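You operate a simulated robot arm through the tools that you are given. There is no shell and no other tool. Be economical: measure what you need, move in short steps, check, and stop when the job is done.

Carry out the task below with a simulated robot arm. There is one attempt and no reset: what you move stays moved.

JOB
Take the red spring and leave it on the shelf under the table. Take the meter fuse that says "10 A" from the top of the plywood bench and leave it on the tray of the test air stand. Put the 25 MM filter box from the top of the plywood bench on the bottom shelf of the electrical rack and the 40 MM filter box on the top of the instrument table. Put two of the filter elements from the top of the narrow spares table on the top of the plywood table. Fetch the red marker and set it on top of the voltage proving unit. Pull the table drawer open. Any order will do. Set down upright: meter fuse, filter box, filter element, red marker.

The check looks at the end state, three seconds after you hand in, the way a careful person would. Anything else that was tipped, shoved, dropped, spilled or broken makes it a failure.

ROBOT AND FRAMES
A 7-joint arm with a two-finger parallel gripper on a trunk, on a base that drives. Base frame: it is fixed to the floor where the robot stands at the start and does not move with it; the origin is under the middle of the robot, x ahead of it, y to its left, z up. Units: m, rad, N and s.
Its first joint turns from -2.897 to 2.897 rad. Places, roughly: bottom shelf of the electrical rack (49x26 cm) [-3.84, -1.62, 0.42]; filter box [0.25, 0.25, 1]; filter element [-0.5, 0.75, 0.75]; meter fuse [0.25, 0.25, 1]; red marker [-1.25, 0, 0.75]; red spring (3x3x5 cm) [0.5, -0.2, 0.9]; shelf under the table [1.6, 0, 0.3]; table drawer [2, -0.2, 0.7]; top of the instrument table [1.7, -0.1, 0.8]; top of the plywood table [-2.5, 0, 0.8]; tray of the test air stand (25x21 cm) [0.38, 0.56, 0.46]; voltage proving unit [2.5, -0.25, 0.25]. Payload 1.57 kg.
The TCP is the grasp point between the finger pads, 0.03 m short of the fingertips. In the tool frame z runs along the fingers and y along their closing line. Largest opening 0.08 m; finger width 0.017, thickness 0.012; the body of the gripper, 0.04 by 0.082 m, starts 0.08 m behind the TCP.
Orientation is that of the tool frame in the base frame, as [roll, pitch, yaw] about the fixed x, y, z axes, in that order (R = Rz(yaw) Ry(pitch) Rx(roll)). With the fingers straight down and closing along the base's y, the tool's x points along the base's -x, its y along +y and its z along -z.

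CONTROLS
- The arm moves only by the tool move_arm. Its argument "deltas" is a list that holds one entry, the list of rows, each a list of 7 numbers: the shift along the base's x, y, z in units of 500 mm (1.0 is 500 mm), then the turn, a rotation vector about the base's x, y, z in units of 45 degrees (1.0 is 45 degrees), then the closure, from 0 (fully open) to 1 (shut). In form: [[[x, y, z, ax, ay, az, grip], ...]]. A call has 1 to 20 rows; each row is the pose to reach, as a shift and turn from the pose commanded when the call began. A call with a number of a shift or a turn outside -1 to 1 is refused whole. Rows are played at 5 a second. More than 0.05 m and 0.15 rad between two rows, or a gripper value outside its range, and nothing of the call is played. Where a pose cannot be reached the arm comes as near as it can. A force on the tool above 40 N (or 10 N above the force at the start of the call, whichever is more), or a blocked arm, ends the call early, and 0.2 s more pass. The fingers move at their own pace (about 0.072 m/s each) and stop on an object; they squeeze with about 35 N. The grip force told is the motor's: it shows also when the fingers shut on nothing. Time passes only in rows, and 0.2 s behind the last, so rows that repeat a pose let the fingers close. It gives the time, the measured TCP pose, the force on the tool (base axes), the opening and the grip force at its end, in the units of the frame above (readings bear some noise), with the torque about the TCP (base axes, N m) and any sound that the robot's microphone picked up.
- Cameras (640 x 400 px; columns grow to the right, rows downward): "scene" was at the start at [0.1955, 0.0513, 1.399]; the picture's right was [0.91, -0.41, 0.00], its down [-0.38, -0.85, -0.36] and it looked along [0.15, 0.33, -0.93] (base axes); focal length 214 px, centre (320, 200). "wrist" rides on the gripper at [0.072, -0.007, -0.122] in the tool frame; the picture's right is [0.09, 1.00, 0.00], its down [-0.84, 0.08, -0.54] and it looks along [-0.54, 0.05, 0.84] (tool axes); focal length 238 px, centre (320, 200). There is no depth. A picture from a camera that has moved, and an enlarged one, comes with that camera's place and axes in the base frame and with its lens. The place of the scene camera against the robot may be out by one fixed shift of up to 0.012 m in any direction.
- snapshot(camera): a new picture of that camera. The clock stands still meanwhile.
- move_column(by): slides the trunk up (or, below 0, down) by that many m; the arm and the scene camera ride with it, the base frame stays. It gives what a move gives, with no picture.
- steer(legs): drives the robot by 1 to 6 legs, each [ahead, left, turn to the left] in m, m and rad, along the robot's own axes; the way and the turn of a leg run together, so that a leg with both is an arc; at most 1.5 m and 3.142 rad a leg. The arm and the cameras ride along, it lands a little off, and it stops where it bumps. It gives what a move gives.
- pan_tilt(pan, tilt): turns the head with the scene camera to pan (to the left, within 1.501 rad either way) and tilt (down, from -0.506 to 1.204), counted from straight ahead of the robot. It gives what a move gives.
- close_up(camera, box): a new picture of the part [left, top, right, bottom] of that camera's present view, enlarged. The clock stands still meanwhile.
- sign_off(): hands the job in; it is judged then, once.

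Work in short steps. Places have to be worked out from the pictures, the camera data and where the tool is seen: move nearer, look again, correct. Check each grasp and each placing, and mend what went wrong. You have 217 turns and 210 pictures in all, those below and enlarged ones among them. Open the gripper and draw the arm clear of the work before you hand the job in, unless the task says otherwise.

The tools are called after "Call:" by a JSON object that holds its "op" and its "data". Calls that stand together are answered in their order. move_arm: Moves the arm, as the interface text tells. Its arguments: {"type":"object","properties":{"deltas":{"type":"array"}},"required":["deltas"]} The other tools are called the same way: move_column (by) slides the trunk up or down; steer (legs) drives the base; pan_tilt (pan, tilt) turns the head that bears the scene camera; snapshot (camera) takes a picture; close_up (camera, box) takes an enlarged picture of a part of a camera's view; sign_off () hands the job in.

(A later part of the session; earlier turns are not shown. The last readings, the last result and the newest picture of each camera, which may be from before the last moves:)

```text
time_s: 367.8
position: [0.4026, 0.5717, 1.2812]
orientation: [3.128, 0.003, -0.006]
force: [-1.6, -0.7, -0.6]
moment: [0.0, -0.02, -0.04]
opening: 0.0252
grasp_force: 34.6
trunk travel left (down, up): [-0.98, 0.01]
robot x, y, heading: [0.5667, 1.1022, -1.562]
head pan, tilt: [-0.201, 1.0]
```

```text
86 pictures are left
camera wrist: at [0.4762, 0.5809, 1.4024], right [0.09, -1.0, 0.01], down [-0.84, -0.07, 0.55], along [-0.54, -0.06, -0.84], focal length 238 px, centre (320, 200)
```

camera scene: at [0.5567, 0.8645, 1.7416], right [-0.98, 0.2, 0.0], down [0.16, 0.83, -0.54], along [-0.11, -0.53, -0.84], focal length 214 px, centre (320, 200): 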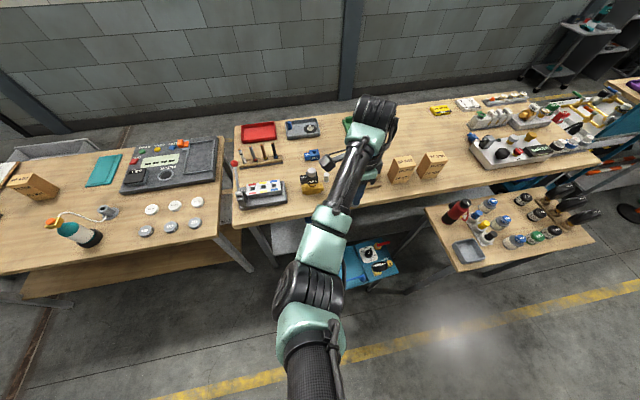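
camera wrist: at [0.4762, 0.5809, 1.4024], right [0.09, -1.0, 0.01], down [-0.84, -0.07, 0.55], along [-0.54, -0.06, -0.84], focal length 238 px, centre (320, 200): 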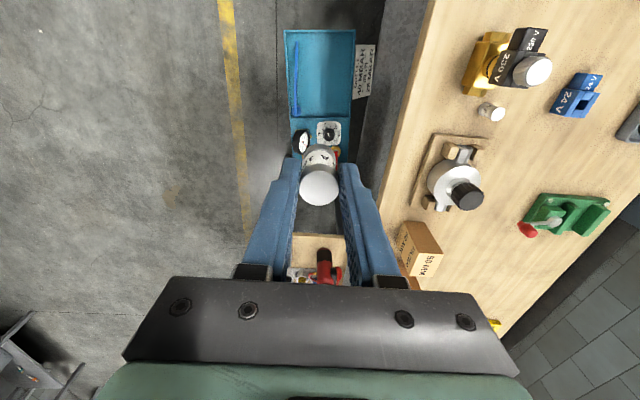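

The wrist camera confirms the tray centre at (0.381, 0.562). The fuse is right above the tray; I lower the trunk in two steps and check.

Call:
{"op": "move_column", "data": {"by": -0.4}}

Call:
{"op": "move_column", "data": {"by": -0.33}}

Call:
{"op": "snapshot", "data": {"camera": "wrist"}}

Call:
{"op": "snapshot", "data": {"camera": "scene"}}

```text
time_s: 371.7
position: [0.4027, 0.5724, 0.8813]
orientation: [3.127, 0.003, -0.006]
force: [-0.4, 0.8, -0.4]
moment: [-0.01, 0.0, 0.01]
opening: 0.0253
grasp_force: 35.2
trunk travel left (down, up): [-0.58, 0.41]
robot x, y, heading: [0.5636, 1.103, -1.568]
head pan, tilt: [-0.201, 1.0]
```

```text
time_s: 374.9
position: [0.4033, 0.572, 0.5505]
orientation: [3.127, 0.003, -0.006]
force: [0.2, 0.1, -0.3]
moment: [-0.01, -0.01, -0.04]
opening: 0.0255
grasp_force: 35.0
trunk travel left (down, up): [-0.25, 0.74]
robot x, y, heading: [0.5686, 1.1026, -1.567]
head pan, tilt: [-0.201, 1.0]
```

```text
85 pictures are left
camera wrist: at [0.4762, 0.5809, 0.6725], right [0.09, -1.0, 0.01], down [-0.84, -0.07, 0.55], along [-0.54, -0.06, -0.84], focal length 238 px, centre (320, 200)
```

wrist: 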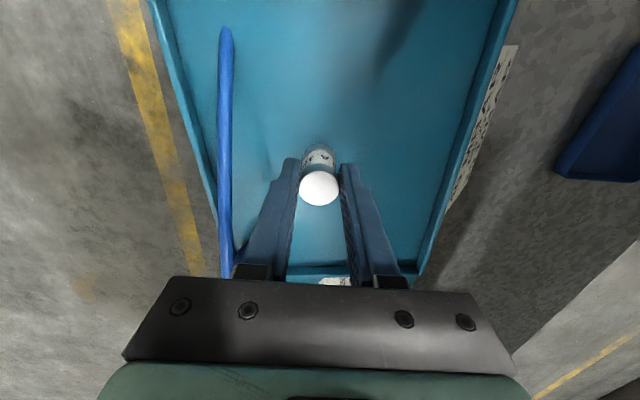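

```text
84 pictures are left
camera scene: at [0.5568, 0.8645, 1.0116], right [-0.98, 0.19, 0.0], down [0.16, 0.83, -0.54], along [-0.11, -0.53, -0.84], focal length 214 px, centre (320, 200)
```

scene: 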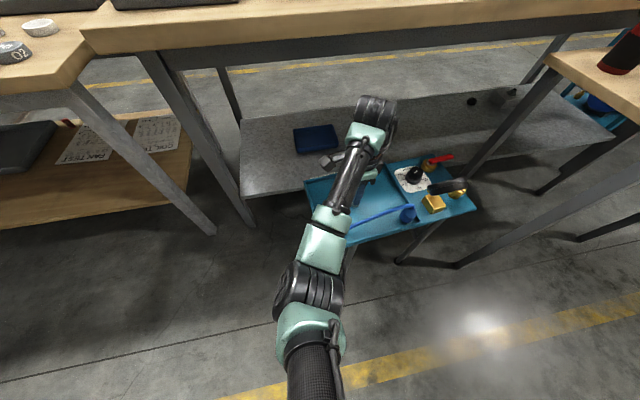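

Clear and centred. I lower the fuse in fine steps until it touches.

Call:
{"op": "move_arm", "data": {"deltas": [[[0, 0, -0.04, 0, 0, 0, 1], [0, 0, -0.06, 0, 0, 0, 1], [0, 0, -0.07, 0, 0, 0, 1], [0, 0, -0.08, 0, 0, 0, 1], [0, 0, -0.088, 0, 0, 0, 1], [0, 0, -0.096, 0, 0, 0, 1], [0, 0, -0.104, 0, 0, 0, 1], [0, 0, -0.112, 0, 0, 0, 1], [0, 0, -0.12, 0, 0, 0, 1], [0, 0, -0.128, 0, 0, 0, 1]]]}}

```text
time_s: 376.0
position: [0.4023, 0.5698, 0.5152]
orientation: [3.117, 0.007, -0.009]
force: [1.1, 3.3, 15.5]
moment: [0.35, 0.08, -0.03]
opening: 0.0254
grasp_force: 34.7
trunk travel left (down, up): [-0.25, 0.74]
robot x, y, heading: [0.5651, 1.1021, -1.567]
head pan, tilt: [-0.201, 1.0]
stopped in row 5: the force on the tool passed its limit at 42 N (the readings are from after the stop); the commanded pose is now the measured one
```

Touchdown at TCP 0.515. I ease 2 mm up and open the fingers slowly, then look.

Call:
{"op": "move_arm", "data": {"deltas": [[[0, 0, 0.002, 0, 0, 0, 1], [0, 0, 0.002, 0, 0, 0, 0.6], [0, 0, 0.002, 0, 0, 0, 0.45], [0, 0, 0.002, 0, 0, 0, 0.45]]]}}

Call:
{"op": "snapshot", "data": {"camera": "wrist"}}

```text
time_s: 377.0
position: [0.4034, 0.5723, 0.5147]
orientation: [3.123, 0.006, -0.008]
force: [0.3, -0.4, -0.1]
moment: [0.02, -0.04, 0.02]
opening: 0.0439
grasp_force: 0.0
trunk travel left (down, up): [-0.25, 0.74]
robot x, y, heading: [0.5653, 1.0996, -1.565]
head pan, tilt: [-0.201, 1.0]
```

```text
83 pictures are left
camera wrist: at [0.4758, 0.5802, 0.6348], right [0.09, -1.0, 0.02], down [-0.83, -0.06, 0.55], along [-0.54, -0.06, -0.84], focal length 238 px, centre (320, 200)
```

wrist: 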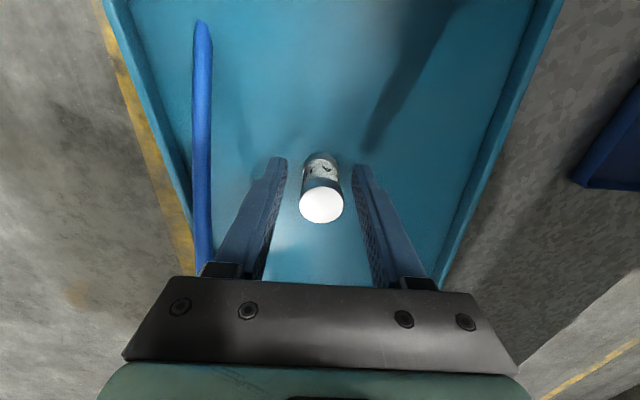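

The fuse stands upright on the tray. I rise straight up and raise the trunk.

Call:
{"op": "move_arm", "data": {"deltas": [[[0, 0, 0.04, 0, 0, 0, 0.45], [0, 0, 0.09, 0, 0, 0, 0.45], [0, 0, 0.14, 0, 0, 0, 0.45]]]}}

Call:
{"op": "move_column", "data": {"by": 0.4}}

Call:
{"op": "move_column", "data": {"by": 0.3}}

Call:
{"op": "snapshot", "data": {"camera": "wrist"}}

Call:
{"op": "snapshot", "data": {"camera": "scene"}}

```text
time_s: 377.8
position: [0.4018, 0.5704, 0.5835]
orientation: [3.122, 0.005, -0.005]
force: [-1.3, 0.2, -0.1]
moment: [0.01, -0.01, 0.01]
opening: 0.0439
grasp_force: 0.1
trunk travel left (down, up): [-0.25, 0.74]
robot x, y, heading: [0.5649, 1.1039, -1.567]
head pan, tilt: [-0.201, 1.0]
```

```text
time_s: 381.7
position: [0.4026, 0.5706, 0.984]
orientation: [3.123, 0.004, -0.006]
force: [0.1, 0.3, 1.2]
moment: [0.01, 0.0, 0.01]
opening: 0.044
grasp_force: 0.0
trunk travel left (down, up): [-0.65, 0.34]
robot x, y, heading: [0.5703, 1.103, -1.565]
head pan, tilt: [-0.201, 1.0]
```

```text
time_s: 384.7
position: [0.4031, 0.5702, 1.2841]
orientation: [3.122, 0.005, -0.008]
force: [-0.7, -0.6, 0.4]
moment: [0.02, -0.01, 0.01]
opening: 0.0439
grasp_force: 0.1
trunk travel left (down, up): [-0.95, 0.04]
robot x, y, heading: [0.5677, 1.1022, -1.564]
head pan, tilt: [-0.201, 1.0]
```

```text
82 pictures are left
camera wrist: at [0.4759, 0.5793, 1.4045], right [0.09, -1.0, 0.02], down [-0.83, -0.06, 0.55], along [-0.54, -0.06, -0.84], focal length 238 px, centre (320, 200)
```

wrist: 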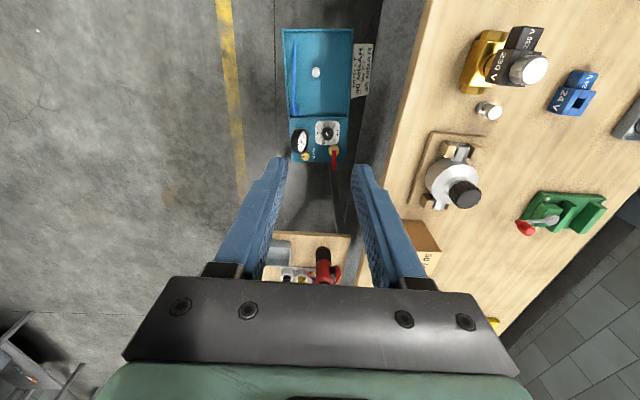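

```text
81 pictures are left
camera scene: at [0.5568, 0.8645, 1.7115], right [-0.98, 0.19, 0.0], down [0.16, 0.83, -0.54], along [-0.11, -0.53, -0.84], focal length 214 px, centre (320, 200)
```

scene: 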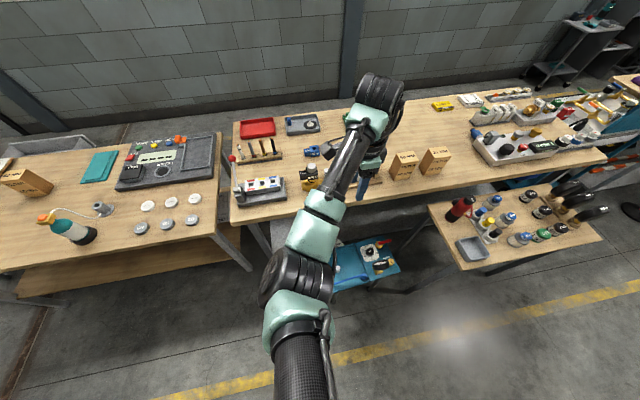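

Fuse placed. Next the filter elements on the narrow spares table: I zoom in on it.

Call:
{"op": "close_up", "data": {"camera": "scene", "box": [420, 160, 630, 290]}}

Call:
{"op": "close_up", "data": {"camera": "scene", "box": [470, 0, 640, 160]}}

```text
3.05 times, centred on (525, 225) of scene
camera zoom: at [0.5568, 0.8645, 1.7115], right [-0.98, 0.19, 0.0], down [0.16, 0.83, -0.54], along [-0.11, -0.53, -0.84], focal length 654 px, centre (-305, 124)
```

zoom: 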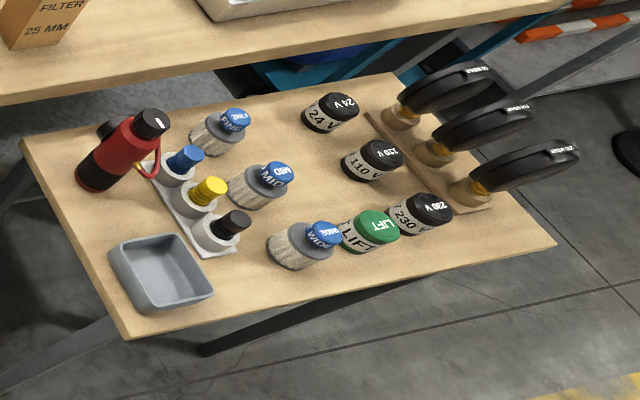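

```text
2.50 times, centred on (555, 80) of scene
camera zoom: at [0.5568, 0.8645, 1.7115], right [-0.98, 0.19, 0.0], down [0.16, 0.83, -0.54], along [-0.11, -0.53, -0.84], focal length 536 px, centre (-268, 500)
```

zoom: 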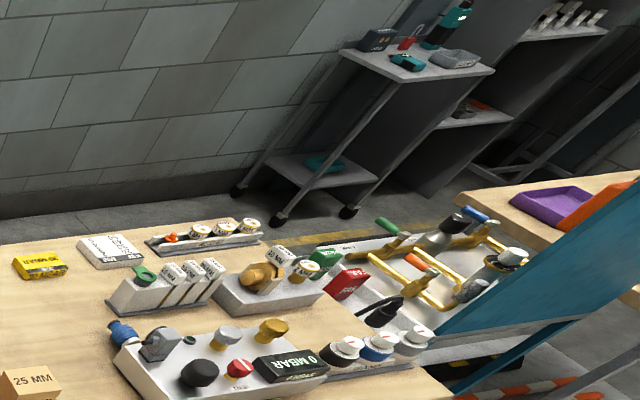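

The pleated canisters with blue caps (FINE, MID, WIDE) are the filter elements, around x≈−0.41. I drive so the hand is above WIDE.

Call:
{"op": "steer", "data": {"legs": [[-0.1, -0.82, 0]]}}

Call:
{"op": "move_column", "data": {"by": -0.2}}

Call:
{"op": "snapshot", "data": {"camera": "wrist"}}

```text
time_s: 389.1
position: [-0.4188, 0.668, 1.2841]
orientation: [3.123, 0.005, -0.01]
force: [0.3, 0.7, -0.4]
moment: [0.0, 0.04, -0.01]
opening: 0.0439
grasp_force: 0.2
trunk travel left (down, up): [-0.95, 0.04]
robot x, y, heading: [-0.2558, 1.2037, -1.568]
head pan, tilt: [-0.201, 1.0]
```

```text
time_s: 391.2
position: [-0.4189, 0.6684, 1.083]
orientation: [3.122, 0.006, -0.007]
force: [0.2, 1.0, -0.4]
moment: [-0.01, 0.0, -0.04]
opening: 0.044
grasp_force: 0.0
trunk travel left (down, up): [-0.75, 0.24]
robot x, y, heading: [-0.2496, 1.1985, -1.574]
head pan, tilt: [-0.201, 1.0]
```

```text
78 pictures are left
camera wrist: at [-0.3454, 0.6771, 1.2047], right [0.08, -1.0, 0.02], down [-0.83, -0.06, 0.55], along [-0.55, -0.06, -0.84], focal length 238 px, centre (320, 200)
```

wrist: 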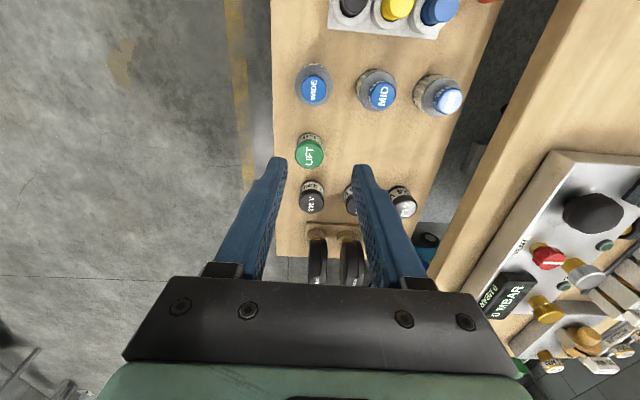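

WIDE is at about (−0.400, 0.673). I lower the trunk 0.1, open the fingers, shift over it, and look again.

Call:
{"op": "move_column", "data": {"by": -0.1}}

Call:
{"op": "move_arm", "data": {"deltas": [[[0.02, 0.006, 0, 0, 0, 0, 0], [0.036, 0.008, 0, 0.02, 0, 0, 0], [0.036, 0.008, 0, 0.02, 0, 0, 0]]]}}

Call:
{"op": "snapshot", "data": {"camera": "wrist"}}

```text
time_s: 392.6
position: [-0.4187, 0.6669, 0.9824]
orientation: [3.125, 0.005, -0.011]
force: [0.0, -0.4, 0.5]
moment: [0.03, 0.01, -0.03]
opening: 0.044
grasp_force: 0.1
trunk travel left (down, up): [-0.65, 0.34]
robot x, y, heading: [-0.2559, 1.2005, -1.571]
head pan, tilt: [-0.201, 1.0]
```

```text
time_s: 393.4
position: [-0.4005, 0.6716, 0.9824]
orientation: [3.139, 0.007, -0.009]
force: [0.0, 0.2, -1.1]
moment: [0.02, 0.01, -0.03]
opening: 0.0801
grasp_force: 0.2
trunk travel left (down, up): [-0.65, 0.34]
robot x, y, heading: [-0.2558, 1.2038, -1.565]
head pan, tilt: [-0.201, 1.0]
```

```text
77 pictures are left
camera wrist: at [-0.3274, 0.6791, 1.1048], right [0.08, -1.0, 0.0], down [-0.83, -0.07, 0.55], along [-0.54, -0.05, -0.84], focal length 238 px, centre (320, 200)
```

wrist: 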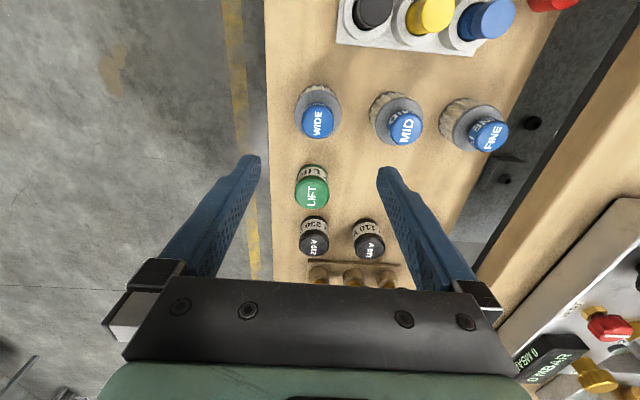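

Cap top at z≈0.816, centre (−0.402, 0.674). I lower the trunk 0.08, then the arm, and close on the body.

Call:
{"op": "move_column", "data": {"by": -0.08}}

Call:
{"op": "move_arm", "data": {"deltas": [[[-0.003, 0.005, -0.07, 0, 0, 0, 0], [-0.003, 0.005, -0.14, 0, 0, 0, 0], [-0.003, 0.005, -0.19, 0, 0, 0, 0], [-0.003, 0.005, -0.208, 0, 0, 0, 0], [-0.003, 0.005, -0.208, 0, 0, 0, 0.5], [-0.003, 0.005, -0.208, 0, 0, 0, 0.6], [-0.003, 0.005, -0.208, 0, 0, 0, 0.7]]]}}

Call:
{"op": "snapshot", "data": {"camera": "wrist"}}

```text
time_s: 394.6
position: [-0.4006, 0.6722, 0.9034]
orientation: [3.138, 0.004, -0.009]
force: [0.5, 0.4, -0.2]
moment: [0.0, 0.0, 0.02]
opening: 0.08
grasp_force: 0.1
trunk travel left (down, up): [-0.57, 0.42]
robot x, y, heading: [-0.2551, 1.1996, -1.567]
head pan, tilt: [-0.201, 1.0]
```

```text
time_s: 396.1
position: [-0.4034, 0.675, 0.7973]
orientation: [3.137, 0.005, -0.008]
force: [0.1, 0.0, -0.3]
moment: [-0.01, 0.01, 0.01]
opening: 0.0559
grasp_force: 34.8
trunk travel left (down, up): [-0.57, 0.42]
robot x, y, heading: [-0.2531, 1.2026, -1.569]
head pan, tilt: [-0.201, 1.0]
```

```text
76 pictures are left
camera wrist: at [-0.3297, 0.6814, 0.92], right [0.08, -1.0, 0.0], down [-0.83, -0.07, 0.55], along [-0.54, -0.05, -0.84], focal length 238 px, centre (320, 200)
```

wrist: 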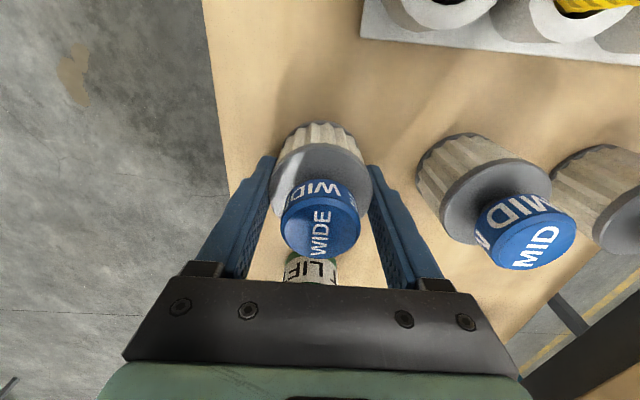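

WIDE is gripped (56 mm). I lift, raise the trunk, turn to face west and look along the way.

Call:
{"op": "move_arm", "data": {"deltas": [[[0, 0, 0.06, 0, 0, 0, 0.7], [0, 0, 0.14, 0, 0, 0, 0.7], [0, 0, 0.22, 0, 0, 0, 0.7]]]}}

Call:
{"op": "move_column", "data": {"by": 0.4}}

Call:
{"op": "steer", "data": {"legs": [[0, 0, -1.57]]}}

Call:
{"op": "pan_tilt", "data": {"pan": 0.4, "tilt": 0.6}}

Call:
{"op": "snapshot", "data": {"camera": "scene"}}

```text
time_s: 396.9
position: [-0.4021, 0.6738, 0.9109]
orientation: [3.139, 0.006, -0.009]
force: [0.5, 0.2, -0.8]
moment: [0.03, 0.0, 0.01]
opening: 0.0561
grasp_force: 35.7
trunk travel left (down, up): [-0.57, 0.42]
robot x, y, heading: [-0.2523, 1.2026, -1.567]
head pan, tilt: [-0.201, 1.0]
```

```text
time_s: 400.8
position: [-0.4022, 0.6741, 1.3082]
orientation: [3.139, 0.004, -0.01]
force: [0.9, 0.3, -0.7]
moment: [0.02, -0.02, -0.01]
opening: 0.056
grasp_force: 35.1
trunk travel left (down, up): [-0.97, 0.02]
robot x, y, heading: [-0.2515, 1.2011, -1.572]
head pan, tilt: [-0.201, 1.0]
```

```text
time_s: 405.0
position: [-0.7802, 1.3492, 1.3098]
orientation: [3.137, 0.005, -1.579]
force: [-0.3, 0.3, -0.9]
moment: [0.01, 0.05, -0.01]
opening: 0.056
grasp_force: 35.1
trunk travel left (down, up): [-0.97, 0.02]
robot x, y, heading: [-0.2562, 1.2047, -3.139]
head pan, tilt: [-0.201, 1.0]
```

```text
time_s: 406.0
position: [-0.7799, 1.3487, 1.3094]
orientation: [3.14, 0.004, -1.579]
force: [-1.1, -0.8, -0.8]
moment: [0.0, -0.01, 0.01]
opening: 0.0561
grasp_force: 34.7
trunk travel left (down, up): [-0.97, 0.02]
robot x, y, heading: [-0.2493, 1.1988, -3.135]
head pan, tilt: [0.4, 0.6]
```

```text
75 pictures are left
camera scene: at [-0.5019, 1.1654, 1.7635], right [-0.39, 0.92, 0.0], down [0.52, 0.22, -0.82], along [-0.76, -0.32, -0.57], focal length 214 px, centre (320, 200)
```

scene: 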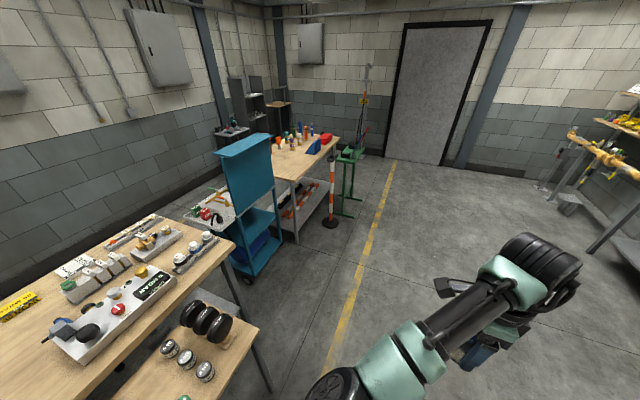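

The plywood table is ahead-left with a barrier pole near (−2.45, 0.48). I drive west along y≈1.2, turn south and approach its NE corner area.

Call:
{"op": "steer", "data": {"legs": [[0.9, 0, 0], [0.84, 0, 0], [0, 0, 1.57], [0.25, 0, 0]]}}

Call:
{"op": "pan_tilt", "data": {"pan": 0, "tilt": 0.8}}

Call:
{"op": "snapshot", "data": {"camera": "scene"}}

Call:
{"op": "snapshot", "data": {"camera": "wrist"}}

```text
time_s: 420.1
position: [-2.147, 0.428, 1.311]
orientation: [3.138, 0.006, -0.01]
force: [-0.9, -0.1, -0.8]
moment: [0.0, -0.03, -0.01]
opening: 0.0563
grasp_force: 35.2
trunk travel left (down, up): [-0.97, 0.02]
robot x, y, heading: [-1.9959, 0.9508, -1.571]
head pan, tilt: [0.4, 0.6]
```

```text
time_s: 421.0
position: [-2.1469, 0.4265, 1.3096]
orientation: [3.137, 0.005, -0.011]
force: [0.0, 0.5, -1.2]
moment: [-0.01, -0.01, 0.03]
opening: 0.0561
grasp_force: 35.4
trunk travel left (down, up): [-0.97, 0.02]
robot x, y, heading: [-1.9961, 0.9552, -1.574]
head pan, tilt: [0.0, 0.799]
```

```text
74 pictures are left
camera scene: at [-1.9941, 0.7025, 1.7467], right [-1.0, 0.0, 0.0], down [0.0, 0.72, -0.7], along [0.0, -0.7, -0.72], focal length 214 px, centre (320, 200)
```

scene: 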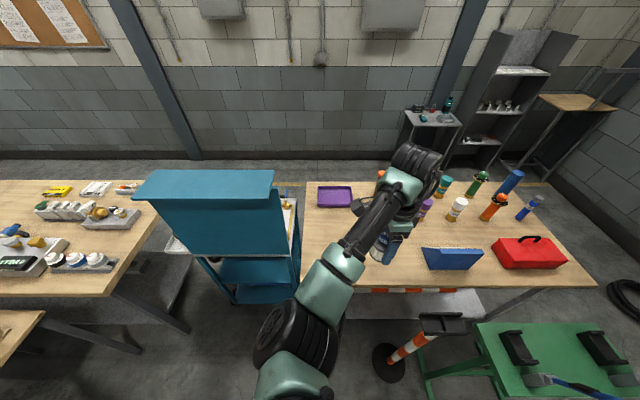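

```text
73 pictures are left
camera wrist: at [-2.0742, 0.4335, 1.4308], right [0.08, -1.0, 0.0], down [-0.83, -0.07, 0.55], along [-0.55, -0.05, -0.84], focal length 238 px, centre (320, 200)
```

wrist: 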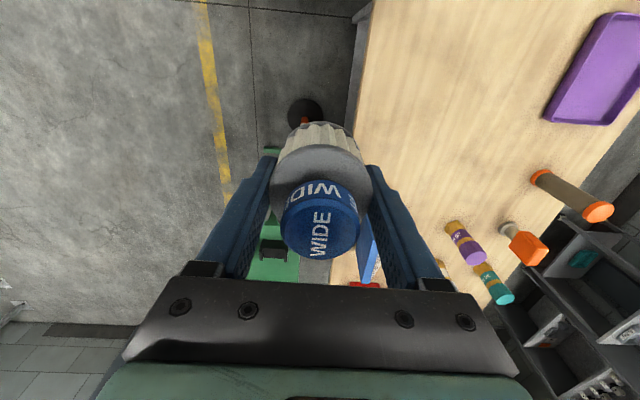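

The NE part of the plywood table is free. To keep the elbow clear of the teal board I aim for (−2.35, 0.18): I drive there and lower the trunk.

Call:
{"op": "steer", "data": {"legs": [[0, -0.2, 0], [0.245, 0, 0]]}}

Call:
{"op": "move_column", "data": {"by": -0.32}}

Call:
{"op": "snapshot", "data": {"camera": "wrist"}}

Call:
{"op": "snapshot", "data": {"camera": "scene"}}

```text
time_s: 424.0
position: [-2.348, 0.1834, 1.3098]
orientation: [3.139, 0.005, -0.012]
force: [-0.4, -0.2, -0.9]
moment: [0.0, 0.01, 0.0]
opening: 0.0559
grasp_force: 35.4
trunk travel left (down, up): [-0.97, 0.02]
robot x, y, heading: [-2.1935, 0.7081, -1.574]
head pan, tilt: [0.0, 0.799]
```

```text
time_s: 427.1
position: [-2.3482, 0.1834, 0.9887]
orientation: [3.138, 0.004, -0.011]
force: [-0.2, 0.0, -0.8]
moment: [0.0, 0.0, -0.01]
opening: 0.0558
grasp_force: 35.1
trunk travel left (down, up): [-0.65, 0.34]
robot x, y, heading: [-2.1979, 0.7096, -1.574]
head pan, tilt: [0.0, 0.799]
```

```text
72 pictures are left
camera wrist: at [-2.2748, 0.1891, 1.1109], right [0.08, -1.0, 0.0], down [-0.83, -0.07, 0.55], along [-0.55, -0.05, -0.84], focal length 238 px, centre (320, 200)
```

wrist: 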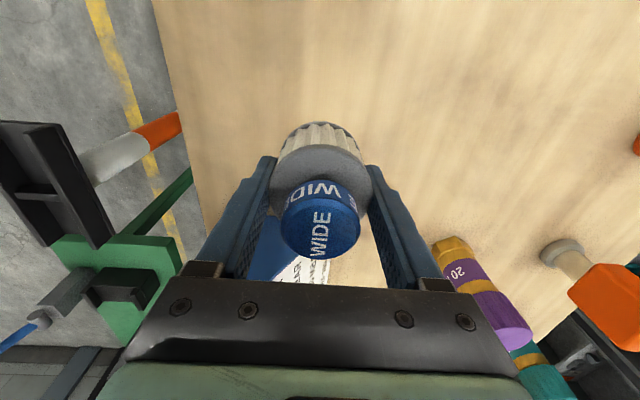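

```text
71 pictures are left
camera scene: at [-2.1943, 0.4581, 1.4267], right [-1.0, 0.0, 0.0], down [0.0, 0.72, -0.7], along [0.0, -0.7, -0.72], focal length 214 px, centre (320, 200)
```

scene: 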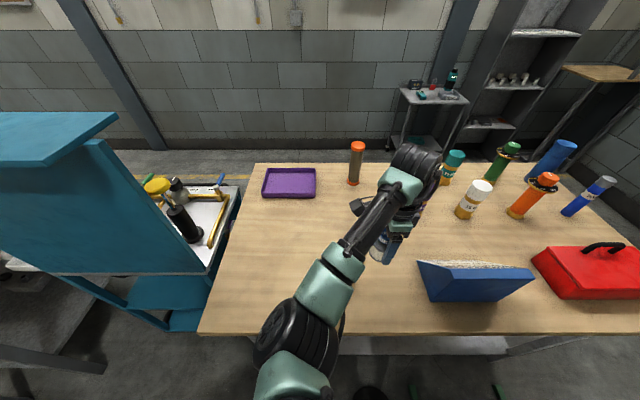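

Clear. I lower WIDE in fine steps onto the table.

Call:
{"op": "move_arm", "data": {"deltas": [[[0, 0, -0.06, 0, 0, 0, 0.7], [0, 0, -0.12, 0, 0, 0, 0.7], [0, 0, -0.18, 0, 0, 0, 0.7], [0, 0, -0.2, 0, 0, 0, 0.7], [0, 0, -0.215, 0, 0, 0, 0.7], [0, 0, -0.23, 0, 0, 0, 0.7], [0, 0, -0.24, 0, 0, 0, 0.7], [0, 0, -0.25, 0, 0, 0, 0.7], [0, 0, -0.26, 0, 0, 0, 0.7], [0, 0, -0.27, 0, 0, 0, 0.7], [0, 0, -0.28, 0, 0, 0, 0.7], [0, 0, -0.29, 0, 0, 0, 0.7], [0, 0, -0.3, 0, 0, 0, 0.7]]]}}

```text
time_s: 428.6
position: [-2.3482, 0.1825, 0.8802]
orientation: [3.135, 0.009, -0.014]
force: [3.1, 6.5, 13.2]
moment: [0.66, -0.1, -0.06]
opening: 0.0563
grasp_force: 34.6
trunk travel left (down, up): [-0.65, 0.34]
robot x, y, heading: [-2.1969, 0.7059, -1.576]
head pan, tilt: [0.0, 0.799]
stopped in row 7: the force on the tool passed its limit at 46 N (the readings are from after the stop); the commanded pose is now the measured one
```

Touchdown at TCP 0.880. I release, rise and check.

Call:
{"op": "move_arm", "data": {"deltas": [[[0, 0, 0.001, 0, 0, 0, 0.3], [0, 0, 0.001, 0, 0, 0, 0], [0, 0, 0.001, 0, 0, 0, 0], [0, 0, 0.08, 0, 0, 0, 0], [0, 0, 0.16, 0, 0, 0, 0], [0, 0, 0.24, 0, 0, 0, 0]]]}}

Call:
{"op": "snapshot", "data": {"camera": "wrist"}}

```text
time_s: 430.0
position: [-2.349, 0.1827, 0.9986]
orientation: [3.139, 0.008, -0.011]
force: [0.0, 0.0, 0.7]
moment: [0.04, 0.02, 0.01]
opening: 0.0804
grasp_force: 0.1
trunk travel left (down, up): [-0.65, 0.34]
robot x, y, heading: [-2.197, 0.7087, -1.568]
head pan, tilt: [0.0, 0.799]
```

```text
70 pictures are left
camera wrist: at [-2.2746, 0.1888, 1.1198], right [0.08, -1.0, 0.0], down [-0.83, -0.06, 0.55], along [-0.55, -0.05, -0.84], focal length 238 px, centre (320, 200)
```

wrist: 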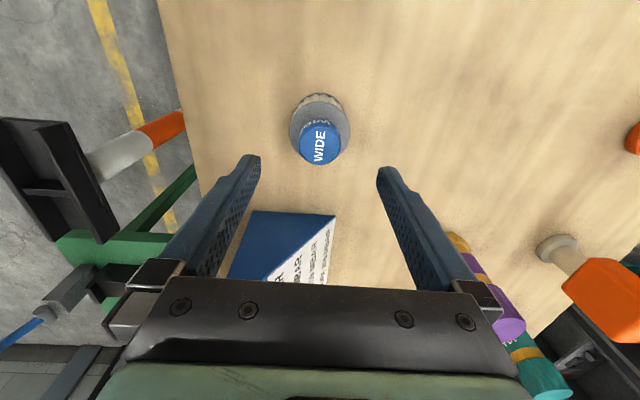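

WIDE stands on the plywood table. Back for MID: raise the trunk and strafe east along y≈1.15.

Call:
{"op": "move_column", "data": {"by": 0.32}}

Call:
{"op": "steer", "data": {"legs": [[-0.46, 0, 0], [0, 1.45, 0], [0, 0.5, 0], [0.06, 0, 0]]}}

Call:
{"op": "move_column", "data": {"by": -0.32}}

Call:
{"op": "snapshot", "data": {"camera": "wrist"}}

```text
time_s: 433.2
position: [-2.3483, 0.1821, 1.3181]
orientation: [3.136, 0.007, -0.012]
force: [-0.3, 0.1, -0.3]
moment: [0.01, 0.02, 0.02]
opening: 0.0798
grasp_force: 0.0
trunk travel left (down, up): [-0.97, 0.02]
robot x, y, heading: [-2.197, 0.7072, -1.571]
head pan, tilt: [0.0, 0.799]
```

```text
time_s: 445.9
position: [-0.3986, 0.5744, 1.3194]
orientation: [3.135, 0.008, -0.021]
force: [0.1, 0.6, -0.2]
moment: [-0.03, -0.02, 0.0]
opening: 0.0798
grasp_force: 0.0
trunk travel left (down, up): [-0.97, 0.02]
robot x, y, heading: [-0.2409, 1.1005, -1.58]
head pan, tilt: [0.0, 0.799]
```

```text
time_s: 449.0
position: [-0.3986, 0.5726, 0.9992]
orientation: [3.136, 0.007, -0.02]
force: [-0.6, -0.1, 0.3]
moment: [-0.01, 0.0, -0.01]
opening: 0.0798
grasp_force: 0.0
trunk travel left (down, up): [-0.65, 0.34]
robot x, y, heading: [-0.2403, 1.0958, -1.579]
head pan, tilt: [0.0, 0.799]
```

```text
69 pictures are left
camera wrist: at [-0.3251, 0.5789, 1.1197], right [0.07, -1.0, 0.0], down [-0.83, -0.06, 0.55], along [-0.55, -0.04, -0.84], focal length 238 px, centre (320, 200)
```

wrist: 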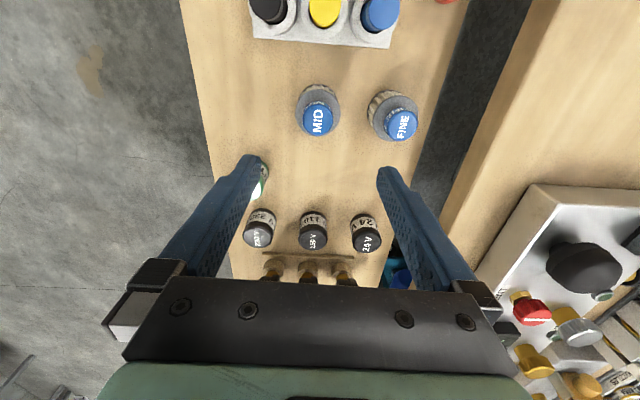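

MID is well centred. I lower and grasp it as before.

Call:
{"op": "move_column", "data": {"by": -0.08}}

Call:
{"op": "move_arm", "data": {"deltas": [[[-0.008, 0.0, -0.08, 0, 0, 0, 0], [-0.008, 0.0, -0.16, 0, 0, 0, 0], [-0.008, 0.0, -0.22, 0, 0, 0, 0], [-0.008, 0.0, -0.242, 0, 0, 0, 0], [-0.008, 0.0, -0.242, 0, 0, 0, 0.5], [-0.008, 0.0, -0.242, 0, 0, 0, 0.6], [-0.008, 0.0, -0.242, 0, 0, 0, 0.7]]]}}

Call:
{"op": "move_arm", "data": {"deltas": [[[0, 0, 0.06, 0, 0, 0, 0.7], [0, 0, 0.14, 0, 0, 0, 0.7], [0, 0, 0.22, 0, 0, 0, 0.7]]]}}

Call:
{"op": "snapshot", "data": {"camera": "wrist"}}

```text
time_s: 450.2
position: [-0.399, 0.5742, 0.919]
orientation: [3.136, 0.007, -0.021]
force: [0.4, 0.1, -0.6]
moment: [0.02, 0.0, -0.03]
opening: 0.08
grasp_force: 0.0
trunk travel left (down, up): [-0.57, 0.42]
robot x, y, heading: [-0.2428, 1.0998, -1.579]
head pan, tilt: [0.0, 0.799]
```

```text
time_s: 451.8
position: [-0.4045, 0.5733, 0.7976]
orientation: [3.136, 0.007, -0.02]
force: [0.3, -0.1, 0.1]
moment: [0.01, 0.01, 0.01]
opening: 0.0559
grasp_force: 35.4
trunk travel left (down, up): [-0.57, 0.42]
robot x, y, heading: [-0.2429, 1.0996, -1.58]
head pan, tilt: [0.0, 0.799]
```

```text
time_s: 452.6
position: [-0.401, 0.574, 0.9083]
orientation: [3.137, 0.009, -0.022]
force: [-0.9, 0.1, -1.0]
moment: [0.03, 0.04, -0.01]
opening: 0.056
grasp_force: 35.0
trunk travel left (down, up): [-0.57, 0.42]
robot x, y, heading: [-0.2414, 1.0979, -1.581]
head pan, tilt: [0.0, 0.799]
```

```text
68 pictures are left
camera wrist: at [-0.3288, 0.58, 1.0286], right [0.07, -1.0, 0.0], down [-0.83, -0.06, 0.55], along [-0.55, -0.04, -0.84], focal length 238 px, centre (320, 200)
```

wrist: 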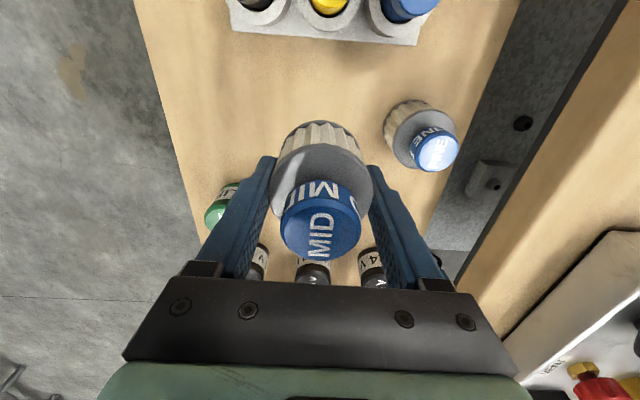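

MID is held. I carry it to (−2.24, 0.18) beside WIDE.

Call:
{"op": "move_column", "data": {"by": 0.4}}

Call:
{"op": "steer", "data": {"legs": [[-0.06, 0, 0], [0, -1.45, 0], [0, -0.39, 0], [0.44, 0, 0]]}}

Call:
{"op": "move_column", "data": {"by": -0.32}}

Call:
{"op": "snapshot", "data": {"camera": "wrist"}}

Call:
{"op": "snapshot", "data": {"camera": "scene"}}

```text
time_s: 456.4
position: [-0.4027, 0.5725, 1.3079]
orientation: [3.138, 0.008, -0.021]
force: [-1.3, 0.6, -0.4]
moment: [0.03, 0.03, 0.0]
opening: 0.0557
grasp_force: 34.7
trunk travel left (down, up): [-0.97, 0.02]
robot x, y, heading: [-0.2418, 1.0963, -1.581]
head pan, tilt: [0.0, 0.799]
```

```text
time_s: 468.5
position: [-2.2158, 0.1766, 1.3077]
orientation: [3.135, 0.007, 0.006]
force: [0.1, 0.5, -0.9]
moment: [0.0, 0.01, 0.0]
opening: 0.056
grasp_force: 34.9
trunk travel left (down, up): [-0.97, 0.02]
robot x, y, heading: [-2.0709, 0.7057, -1.549]
head pan, tilt: [0.0, 0.799]
```

```text
time_s: 471.7
position: [-2.217, 0.1755, 0.9869]
orientation: [3.136, 0.006, 0.005]
force: [0.7, 0.0, -2.2]
moment: [0.0, 0.01, -0.03]
opening: 0.0559
grasp_force: 35.6
trunk travel left (down, up): [-0.65, 0.34]
robot x, y, heading: [-2.0722, 0.7051, -1.552]
head pan, tilt: [0.0, 0.799]
```

```text
67 pictures are left
camera wrist: at [-2.1433, 0.1838, 1.1084], right [0.1, -1.0, 0.0], down [-0.83, -0.08, 0.55], along [-0.55, -0.06, -0.84], focal length 238 px, centre (320, 200)
```

wrist: 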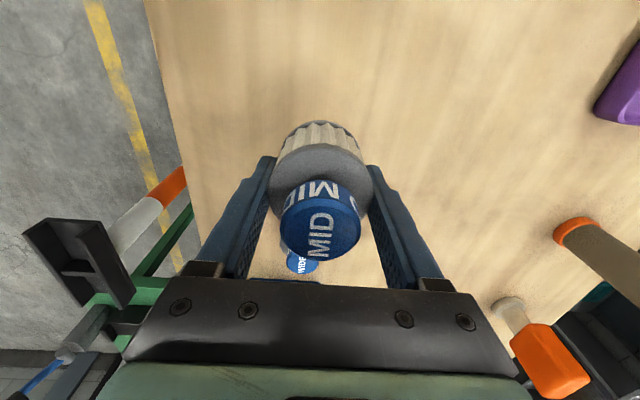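

```text
66 pictures are left
camera scene: at [-2.0635, 0.4541, 1.4267], right [-1.0, -0.02, 0.0], down [-0.01, 0.72, -0.7], along [0.01, -0.7, -0.72], focal length 214 px, centre (320, 200)
```

scene: 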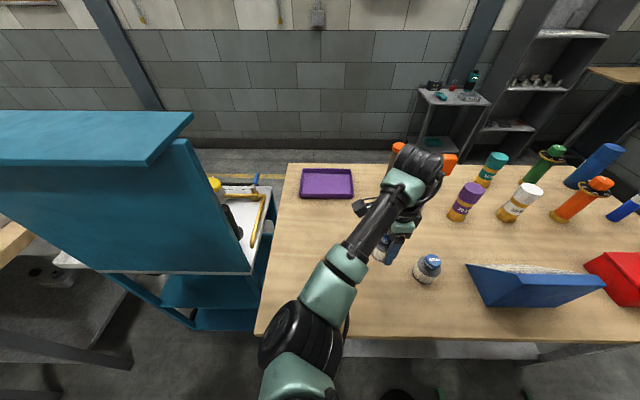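

Clear of WIDE (13 cm apart). I lower MID to contact, release, and rise.

Call:
{"op": "move_arm", "data": {"deltas": [[[0, 0, -0.06, 0, 0, 0, 0.7], [0, 0, -0.12, 0, 0, 0, 0.7], [0, 0, -0.18, 0, 0, 0, 0.7], [0, 0, -0.195, 0, 0, 0, 0.7], [0, 0, -0.205, 0, 0, 0, 0.7], [0, 0, -0.215, 0, 0, 0, 0.7], [0, 0, -0.225, 0, 0, 0, 0.7], [0, 0, -0.235, 0, 0, 0, 0.7], [0, 0, -0.245, 0, 0, 0, 0.7]]]}}

Call:
{"op": "move_arm", "data": {"deltas": [[[0, 0, 0.001, 0, 0, 0, 0.3], [0, 0, 0.001, 0, 0, 0, 0], [0, 0, 0.001, 0, 0, 0, 0], [0, 0, 0.08, 0, 0, 0, 0], [0, 0, 0.16, 0, 0, 0, 0], [0, 0, 0.24, 0, 0, 0, 0]]]}}

Call:
{"op": "snapshot", "data": {"camera": "wrist"}}

```text
time_s: 473.4
position: [-2.2166, 0.1755, 0.8802]
orientation: [3.132, 0.012, 0.004]
force: [2.8, 8.6, 15.5]
moment: [0.75, -0.22, -0.03]
opening: 0.0562
grasp_force: 35.4
trunk travel left (down, up): [-0.65, 0.34]
robot x, y, heading: [-2.0707, 0.7049, -1.553]
head pan, tilt: [0.0, 0.799]
stopped in row 8: the force on the tool passed its limit at 44 N (the readings are from after the stop); the commanded pose is now the measured one
```

```text
time_s: 474.8
position: [-2.2166, 0.1742, 0.9994]
orientation: [3.132, 0.01, 0.005]
force: [-0.6, -1.0, 0.8]
moment: [0.01, -0.01, 0.0]
opening: 0.08
grasp_force: 0.1
trunk travel left (down, up): [-0.65, 0.34]
robot x, y, heading: [-2.0703, 0.7033, -1.557]
head pan, tilt: [0.0, 0.799]
```

```text
65 pictures are left
camera wrist: at [-2.1429, 0.1832, 1.1199], right [0.1, -1.0, 0.01], down [-0.83, -0.08, 0.55], along [-0.55, -0.06, -0.83], focal length 238 px, centre (320, 200)
```

wrist: 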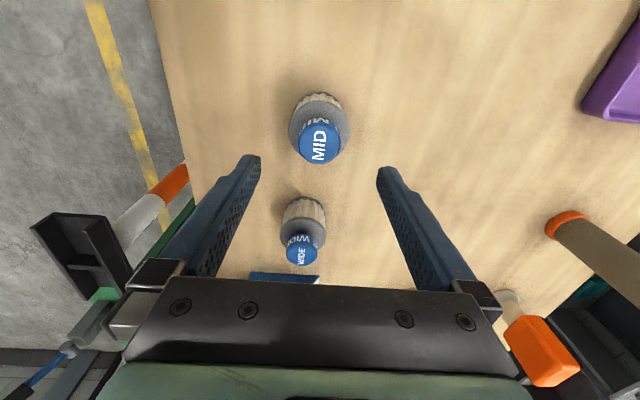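

Both filter elements are placed upright. Next the red marker near (−1.25, 0): I raise and drive to look at that area.

Call:
{"op": "move_column", "data": {"by": 0.33}}

Call:
{"op": "steer", "data": {"legs": [[-0.4, 0, 0], [0, 0.8, 0]]}}

Call:
{"op": "pan_tilt", "data": {"pan": 0.15, "tilt": 0.85}}

Call:
{"op": "snapshot", "data": {"camera": "scene"}}

Call:
{"op": "close_up", "data": {"camera": "scene", "box": [200, 120, 440, 280]}}

```text
time_s: 478.0
position: [-2.2189, 0.1739, 1.3297]
orientation: [3.129, 0.008, 0.005]
force: [0.6, 0.4, 0.4]
moment: [-0.02, 0.0, 0.0]
opening: 0.08
grasp_force: 0.0
trunk travel left (down, up): [-0.98, 0.01]
robot x, y, heading: [-2.0716, 0.7005, -1.553]
head pan, tilt: [0.0, 0.799]
```

```text
time_s: 484.4
position: [-1.4343, 0.584, 1.3293]
orientation: [3.13, 0.01, -0.008]
force: [0.2, 0.2, 0.1]
moment: [-0.04, 0.0, 0.02]
opening: 0.0801
grasp_force: 0.0
trunk travel left (down, up): [-0.98, 0.01]
robot x, y, heading: [-1.2823, 1.1131, -1.568]
head pan, tilt: [0.0, 0.799]
```

```text
time_s: 485.1
position: [-1.4343, 0.5848, 1.3293]
orientation: [3.131, 0.011, -0.008]
force: [-0.6, 0.0, -0.2]
moment: [0.02, -0.03, 0.0]
opening: 0.0801
grasp_force: 0.1
trunk travel left (down, up): [-0.98, 0.01]
robot x, y, heading: [-1.2842, 1.1086, -1.561]
head pan, tilt: [0.15, 0.85]
```

```text
64 pictures are left
camera scene: at [-1.2651, 0.8659, 1.7527], right [-0.99, -0.16, 0.0], down [-0.12, 0.74, -0.66], along [0.1, -0.65, -0.75], focal length 214 px, centre (320, 200)
```

scene: 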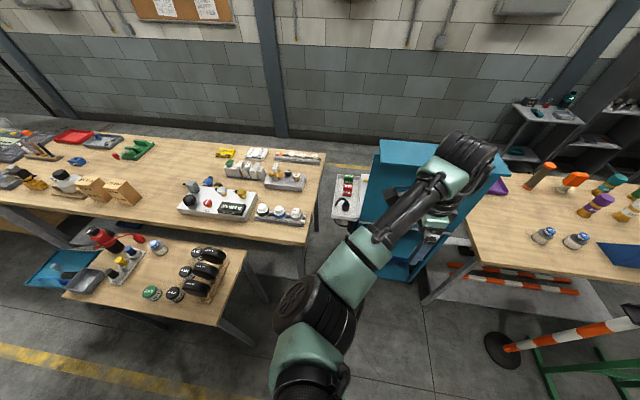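

```text
2.50 times, centred on (320, 200) of scene
camera zoom: at [-1.2651, 0.8659, 1.7527], right [-0.99, -0.16, 0.0], down [-0.12, 0.74, -0.66], along [0.1, -0.65, -0.75], focal length 536 px, centre (320, 200)
```

zoom: 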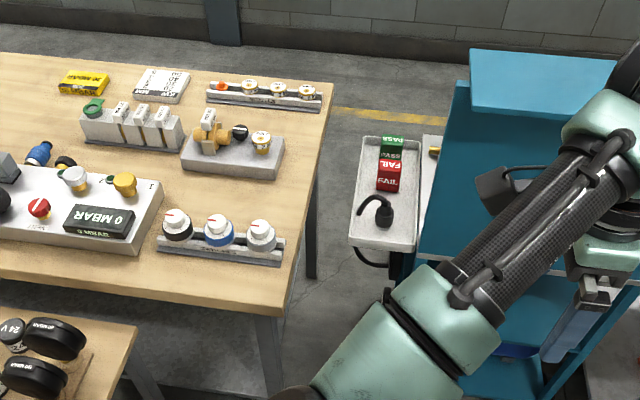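

The red "FAIL" marker block sits on the white side tray at about (−1.29, −0.07). I drive the hand over it at full height and look with the wrist camera.

Call:
{"op": "steer", "data": {"legs": [[0, 0.15, 0], [0.64, 0, 0]]}}

Call:
{"op": "snapshot", "data": {"camera": "wrist"}}

Call:
{"op": "snapshot", "data": {"camera": "scene"}}

```text
time_s: 489.5
position: [-1.2825, -0.0361, 1.3288]
orientation: [3.132, 0.009, -0.009]
force: [-0.5, 0.0, -0.3]
moment: [0.04, 0.0, 0.02]
opening: 0.0801
grasp_force: 0.0
trunk travel left (down, up): [-0.98, 0.01]
robot x, y, heading: [-1.131, 0.5, -1.565]
head pan, tilt: [0.15, 0.85]
stopped in leg 2: the robot was blocked; the commanded pose is now the measured one
```

```text
62 pictures are left
camera wrist: at [-1.208, -0.0275, 1.4489], right [0.09, -1.0, 0.01], down [-0.83, -0.07, 0.55], along [-0.55, -0.05, -0.83], focal length 238 px, centre (320, 200)
```

wrist: 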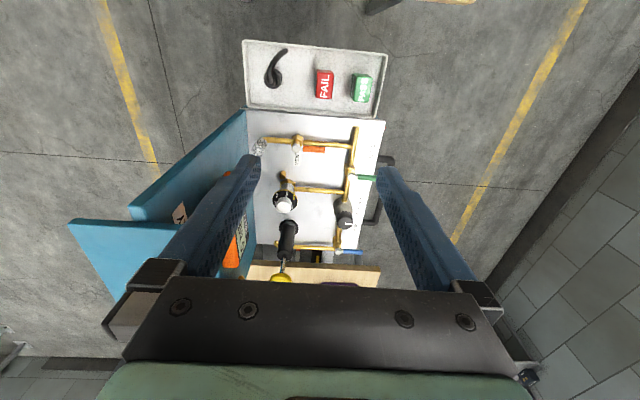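

```text
61 pictures are left
camera scene: at [-1.1132, 0.2456, 1.752], right [-0.99, -0.16, 0.0], down [-0.12, 0.74, -0.66], along [0.1, -0.65, -0.75], focal length 214 px, centre (320, 200)
```

scene: 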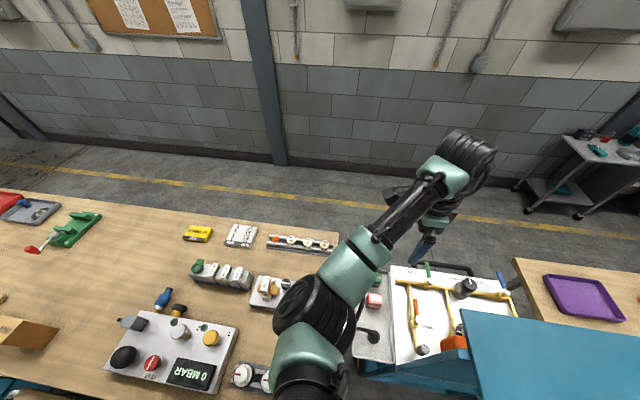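

The base touched something at y=0.50, so I back off 2 cm. The marker is at (−1.295, −0.047); I lower the trunk 0.3 and align with the arm.

Call:
{"op": "steer", "data": {"legs": [[-0.02, 0, 0]]}}

Call:
{"op": "move_column", "data": {"by": -0.3}}

Call:
{"op": "move_arm", "data": {"deltas": [[[-0.012, -0.03, 0, 0, 0, 0, 0], [-0.024, -0.06, 0, 0, 0, 0, 0]]]}}

Call:
{"op": "snapshot", "data": {"camera": "wrist"}}

Call:
{"op": "snapshot", "data": {"camera": "scene"}}

```text
time_s: 490.3
position: [-1.2833, -0.0149, 1.3285]
orientation: [3.133, 0.01, -0.007]
force: [0.1, 0.4, -0.9]
moment: [-0.03, 0.01, 0.01]
opening: 0.0799
grasp_force: 0.2
trunk travel left (down, up): [-0.98, 0.01]
robot x, y, heading: [-1.1285, 0.5192, -1.567]
head pan, tilt: [0.15, 0.85]
```

```text
time_s: 493.3
position: [-1.2821, -0.0114, 1.0288]
orientation: [3.129, 0.01, -0.006]
force: [1.6, -0.3, -0.4]
moment: [-0.01, -0.02, 0.04]
opening: 0.0801
grasp_force: 0.1
trunk travel left (down, up): [-0.68, 0.31]
robot x, y, heading: [-1.1313, 0.5212, -1.564]
head pan, tilt: [0.15, 0.85]
```

```text
time_s: 493.9
position: [-1.2946, -0.0433, 1.0291]
orientation: [3.128, 0.011, -0.007]
force: [0.1, 0.3, 0.1]
moment: [0.01, 0.02, 0.02]
opening: 0.0799
grasp_force: 0.2
trunk travel left (down, up): [-0.68, 0.31]
robot x, y, heading: [-1.1294, 0.5186, -1.563]
head pan, tilt: [0.15, 0.85]
```

```text
60 pictures are left
camera wrist: at [-1.2203, -0.0347, 1.1503], right [0.09, -1.0, 0.01], down [-0.83, -0.07, 0.55], along [-0.55, -0.06, -0.83], focal length 238 px, centre (320, 200)
```

wrist: 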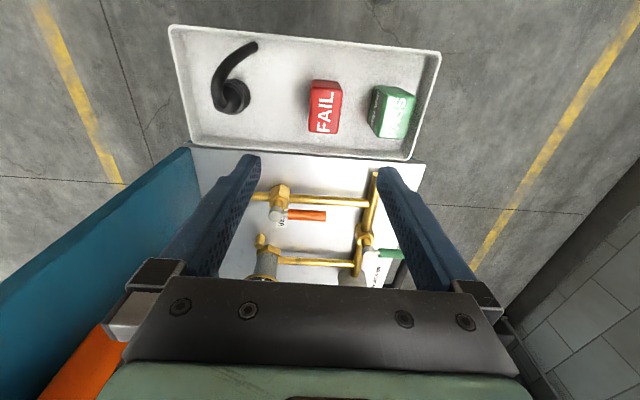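

```text
59 pictures are left
camera scene: at [-1.114, 0.2695, 1.4527], right [-0.99, -0.16, 0.0], down [-0.12, 0.74, -0.66], along [0.1, -0.65, -0.75], focal length 214 px, centre (320, 200)
```

scene: 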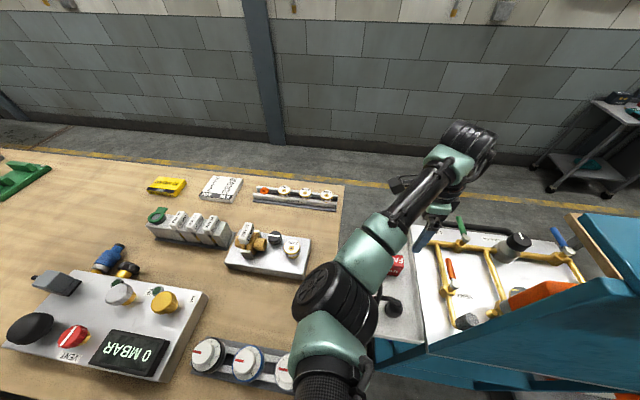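

Call:
{"op": "move_column", "data": {"by": -0.1}}

Call:
{"op": "close_up", "data": {"camera": "wrist", "box": [220, 60, 420, 185]}}

```text
time_s: 495.2
position: [-1.2943, -0.0432, 0.9289]
orientation: [3.13, 0.011, -0.006]
force: [0.0, -0.2, 0.1]
moment: [0.01, -0.01, -0.01]
opening: 0.08
grasp_force: 0.0
trunk travel left (down, up): [-0.58, 0.41]
robot x, y, heading: [-1.1287, 0.5164, -1.563]
head pan, tilt: [0.15, 0.85]
```

```text
3.20 times, centred on (320, 122) of wrist
camera zoom: at [-1.2203, -0.0344, 1.0505], right [0.09, -1.0, 0.01], down [-0.83, -0.07, 0.55], along [-0.55, -0.06, -0.83], focal length 763 px, centre (320, 448)
```

zoom: 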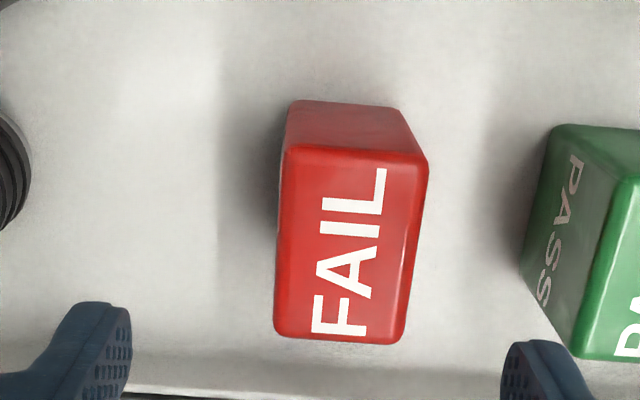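

The FAIL block: centre (−1.299, −0.054), top z≈0.82, ~45 mm across y. I lower the trunk 5 cm, narrow the fingers slightly (PASS block is close), descend and grip.

Call:
{"op": "move_column", "data": {"by": -0.05}}

Call:
{"op": "move_arm", "data": {"deltas": [[[-0.01, -0.022, 0, 0.014, 0.014, 0, 0.22], [-0.01, -0.022, -0.06, 0.014, 0.014, 0, 0.22], [-0.01, -0.022, -0.11, 0.014, 0.014, 0, 0.22], [-0.01, -0.022, -0.15, 0.014, 0.014, 0, 0.22], [-0.01, -0.022, -0.15, 0.014, 0.014, 0, 0.6], [-0.01, -0.022, -0.15, 0.014, 0.014, 0, 0.8], [-0.01, -0.022, -0.15, 0.014, 0.014, 0, 0.8]]]}}

Call:
{"op": "snapshot", "data": {"camera": "wrist"}}

```text
time_s: 496.2
position: [-1.2933, -0.0423, 0.8797]
orientation: [3.128, 0.012, -0.006]
force: [0.0, 0.2, -0.6]
moment: [0.02, -0.02, -0.01]
opening: 0.0801
grasp_force: 0.1
trunk travel left (down, up): [-0.53, 0.46]
robot x, y, heading: [-1.1271, 0.5167, -1.562]
head pan, tilt: [0.15, 0.85]
```

```text
time_s: 497.8
position: [-1.2992, -0.0527, 0.8052]
orientation: [3.14, 0.022, -0.007]
force: [-0.3, -0.4, 0.0]
moment: [-0.02, 0.05, 0.03]
opening: 0.0394
grasp_force: 35.6
trunk travel left (down, up): [-0.53, 0.46]
robot x, y, heading: [-1.129, 0.5196, -1.567]
head pan, tilt: [0.15, 0.85]
```

```text
57 pictures are left
camera wrist: at [-1.224, -0.0463, 0.9247], right [0.09, -1.0, 0.0], down [-0.83, -0.07, 0.56], along [-0.56, -0.05, -0.83], focal length 238 px, centre (320, 200)
```

wrist: 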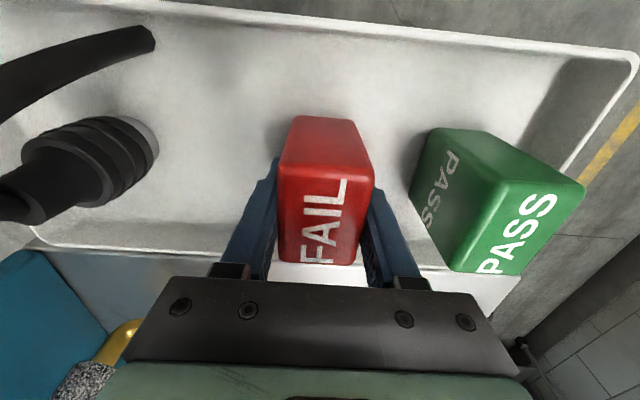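

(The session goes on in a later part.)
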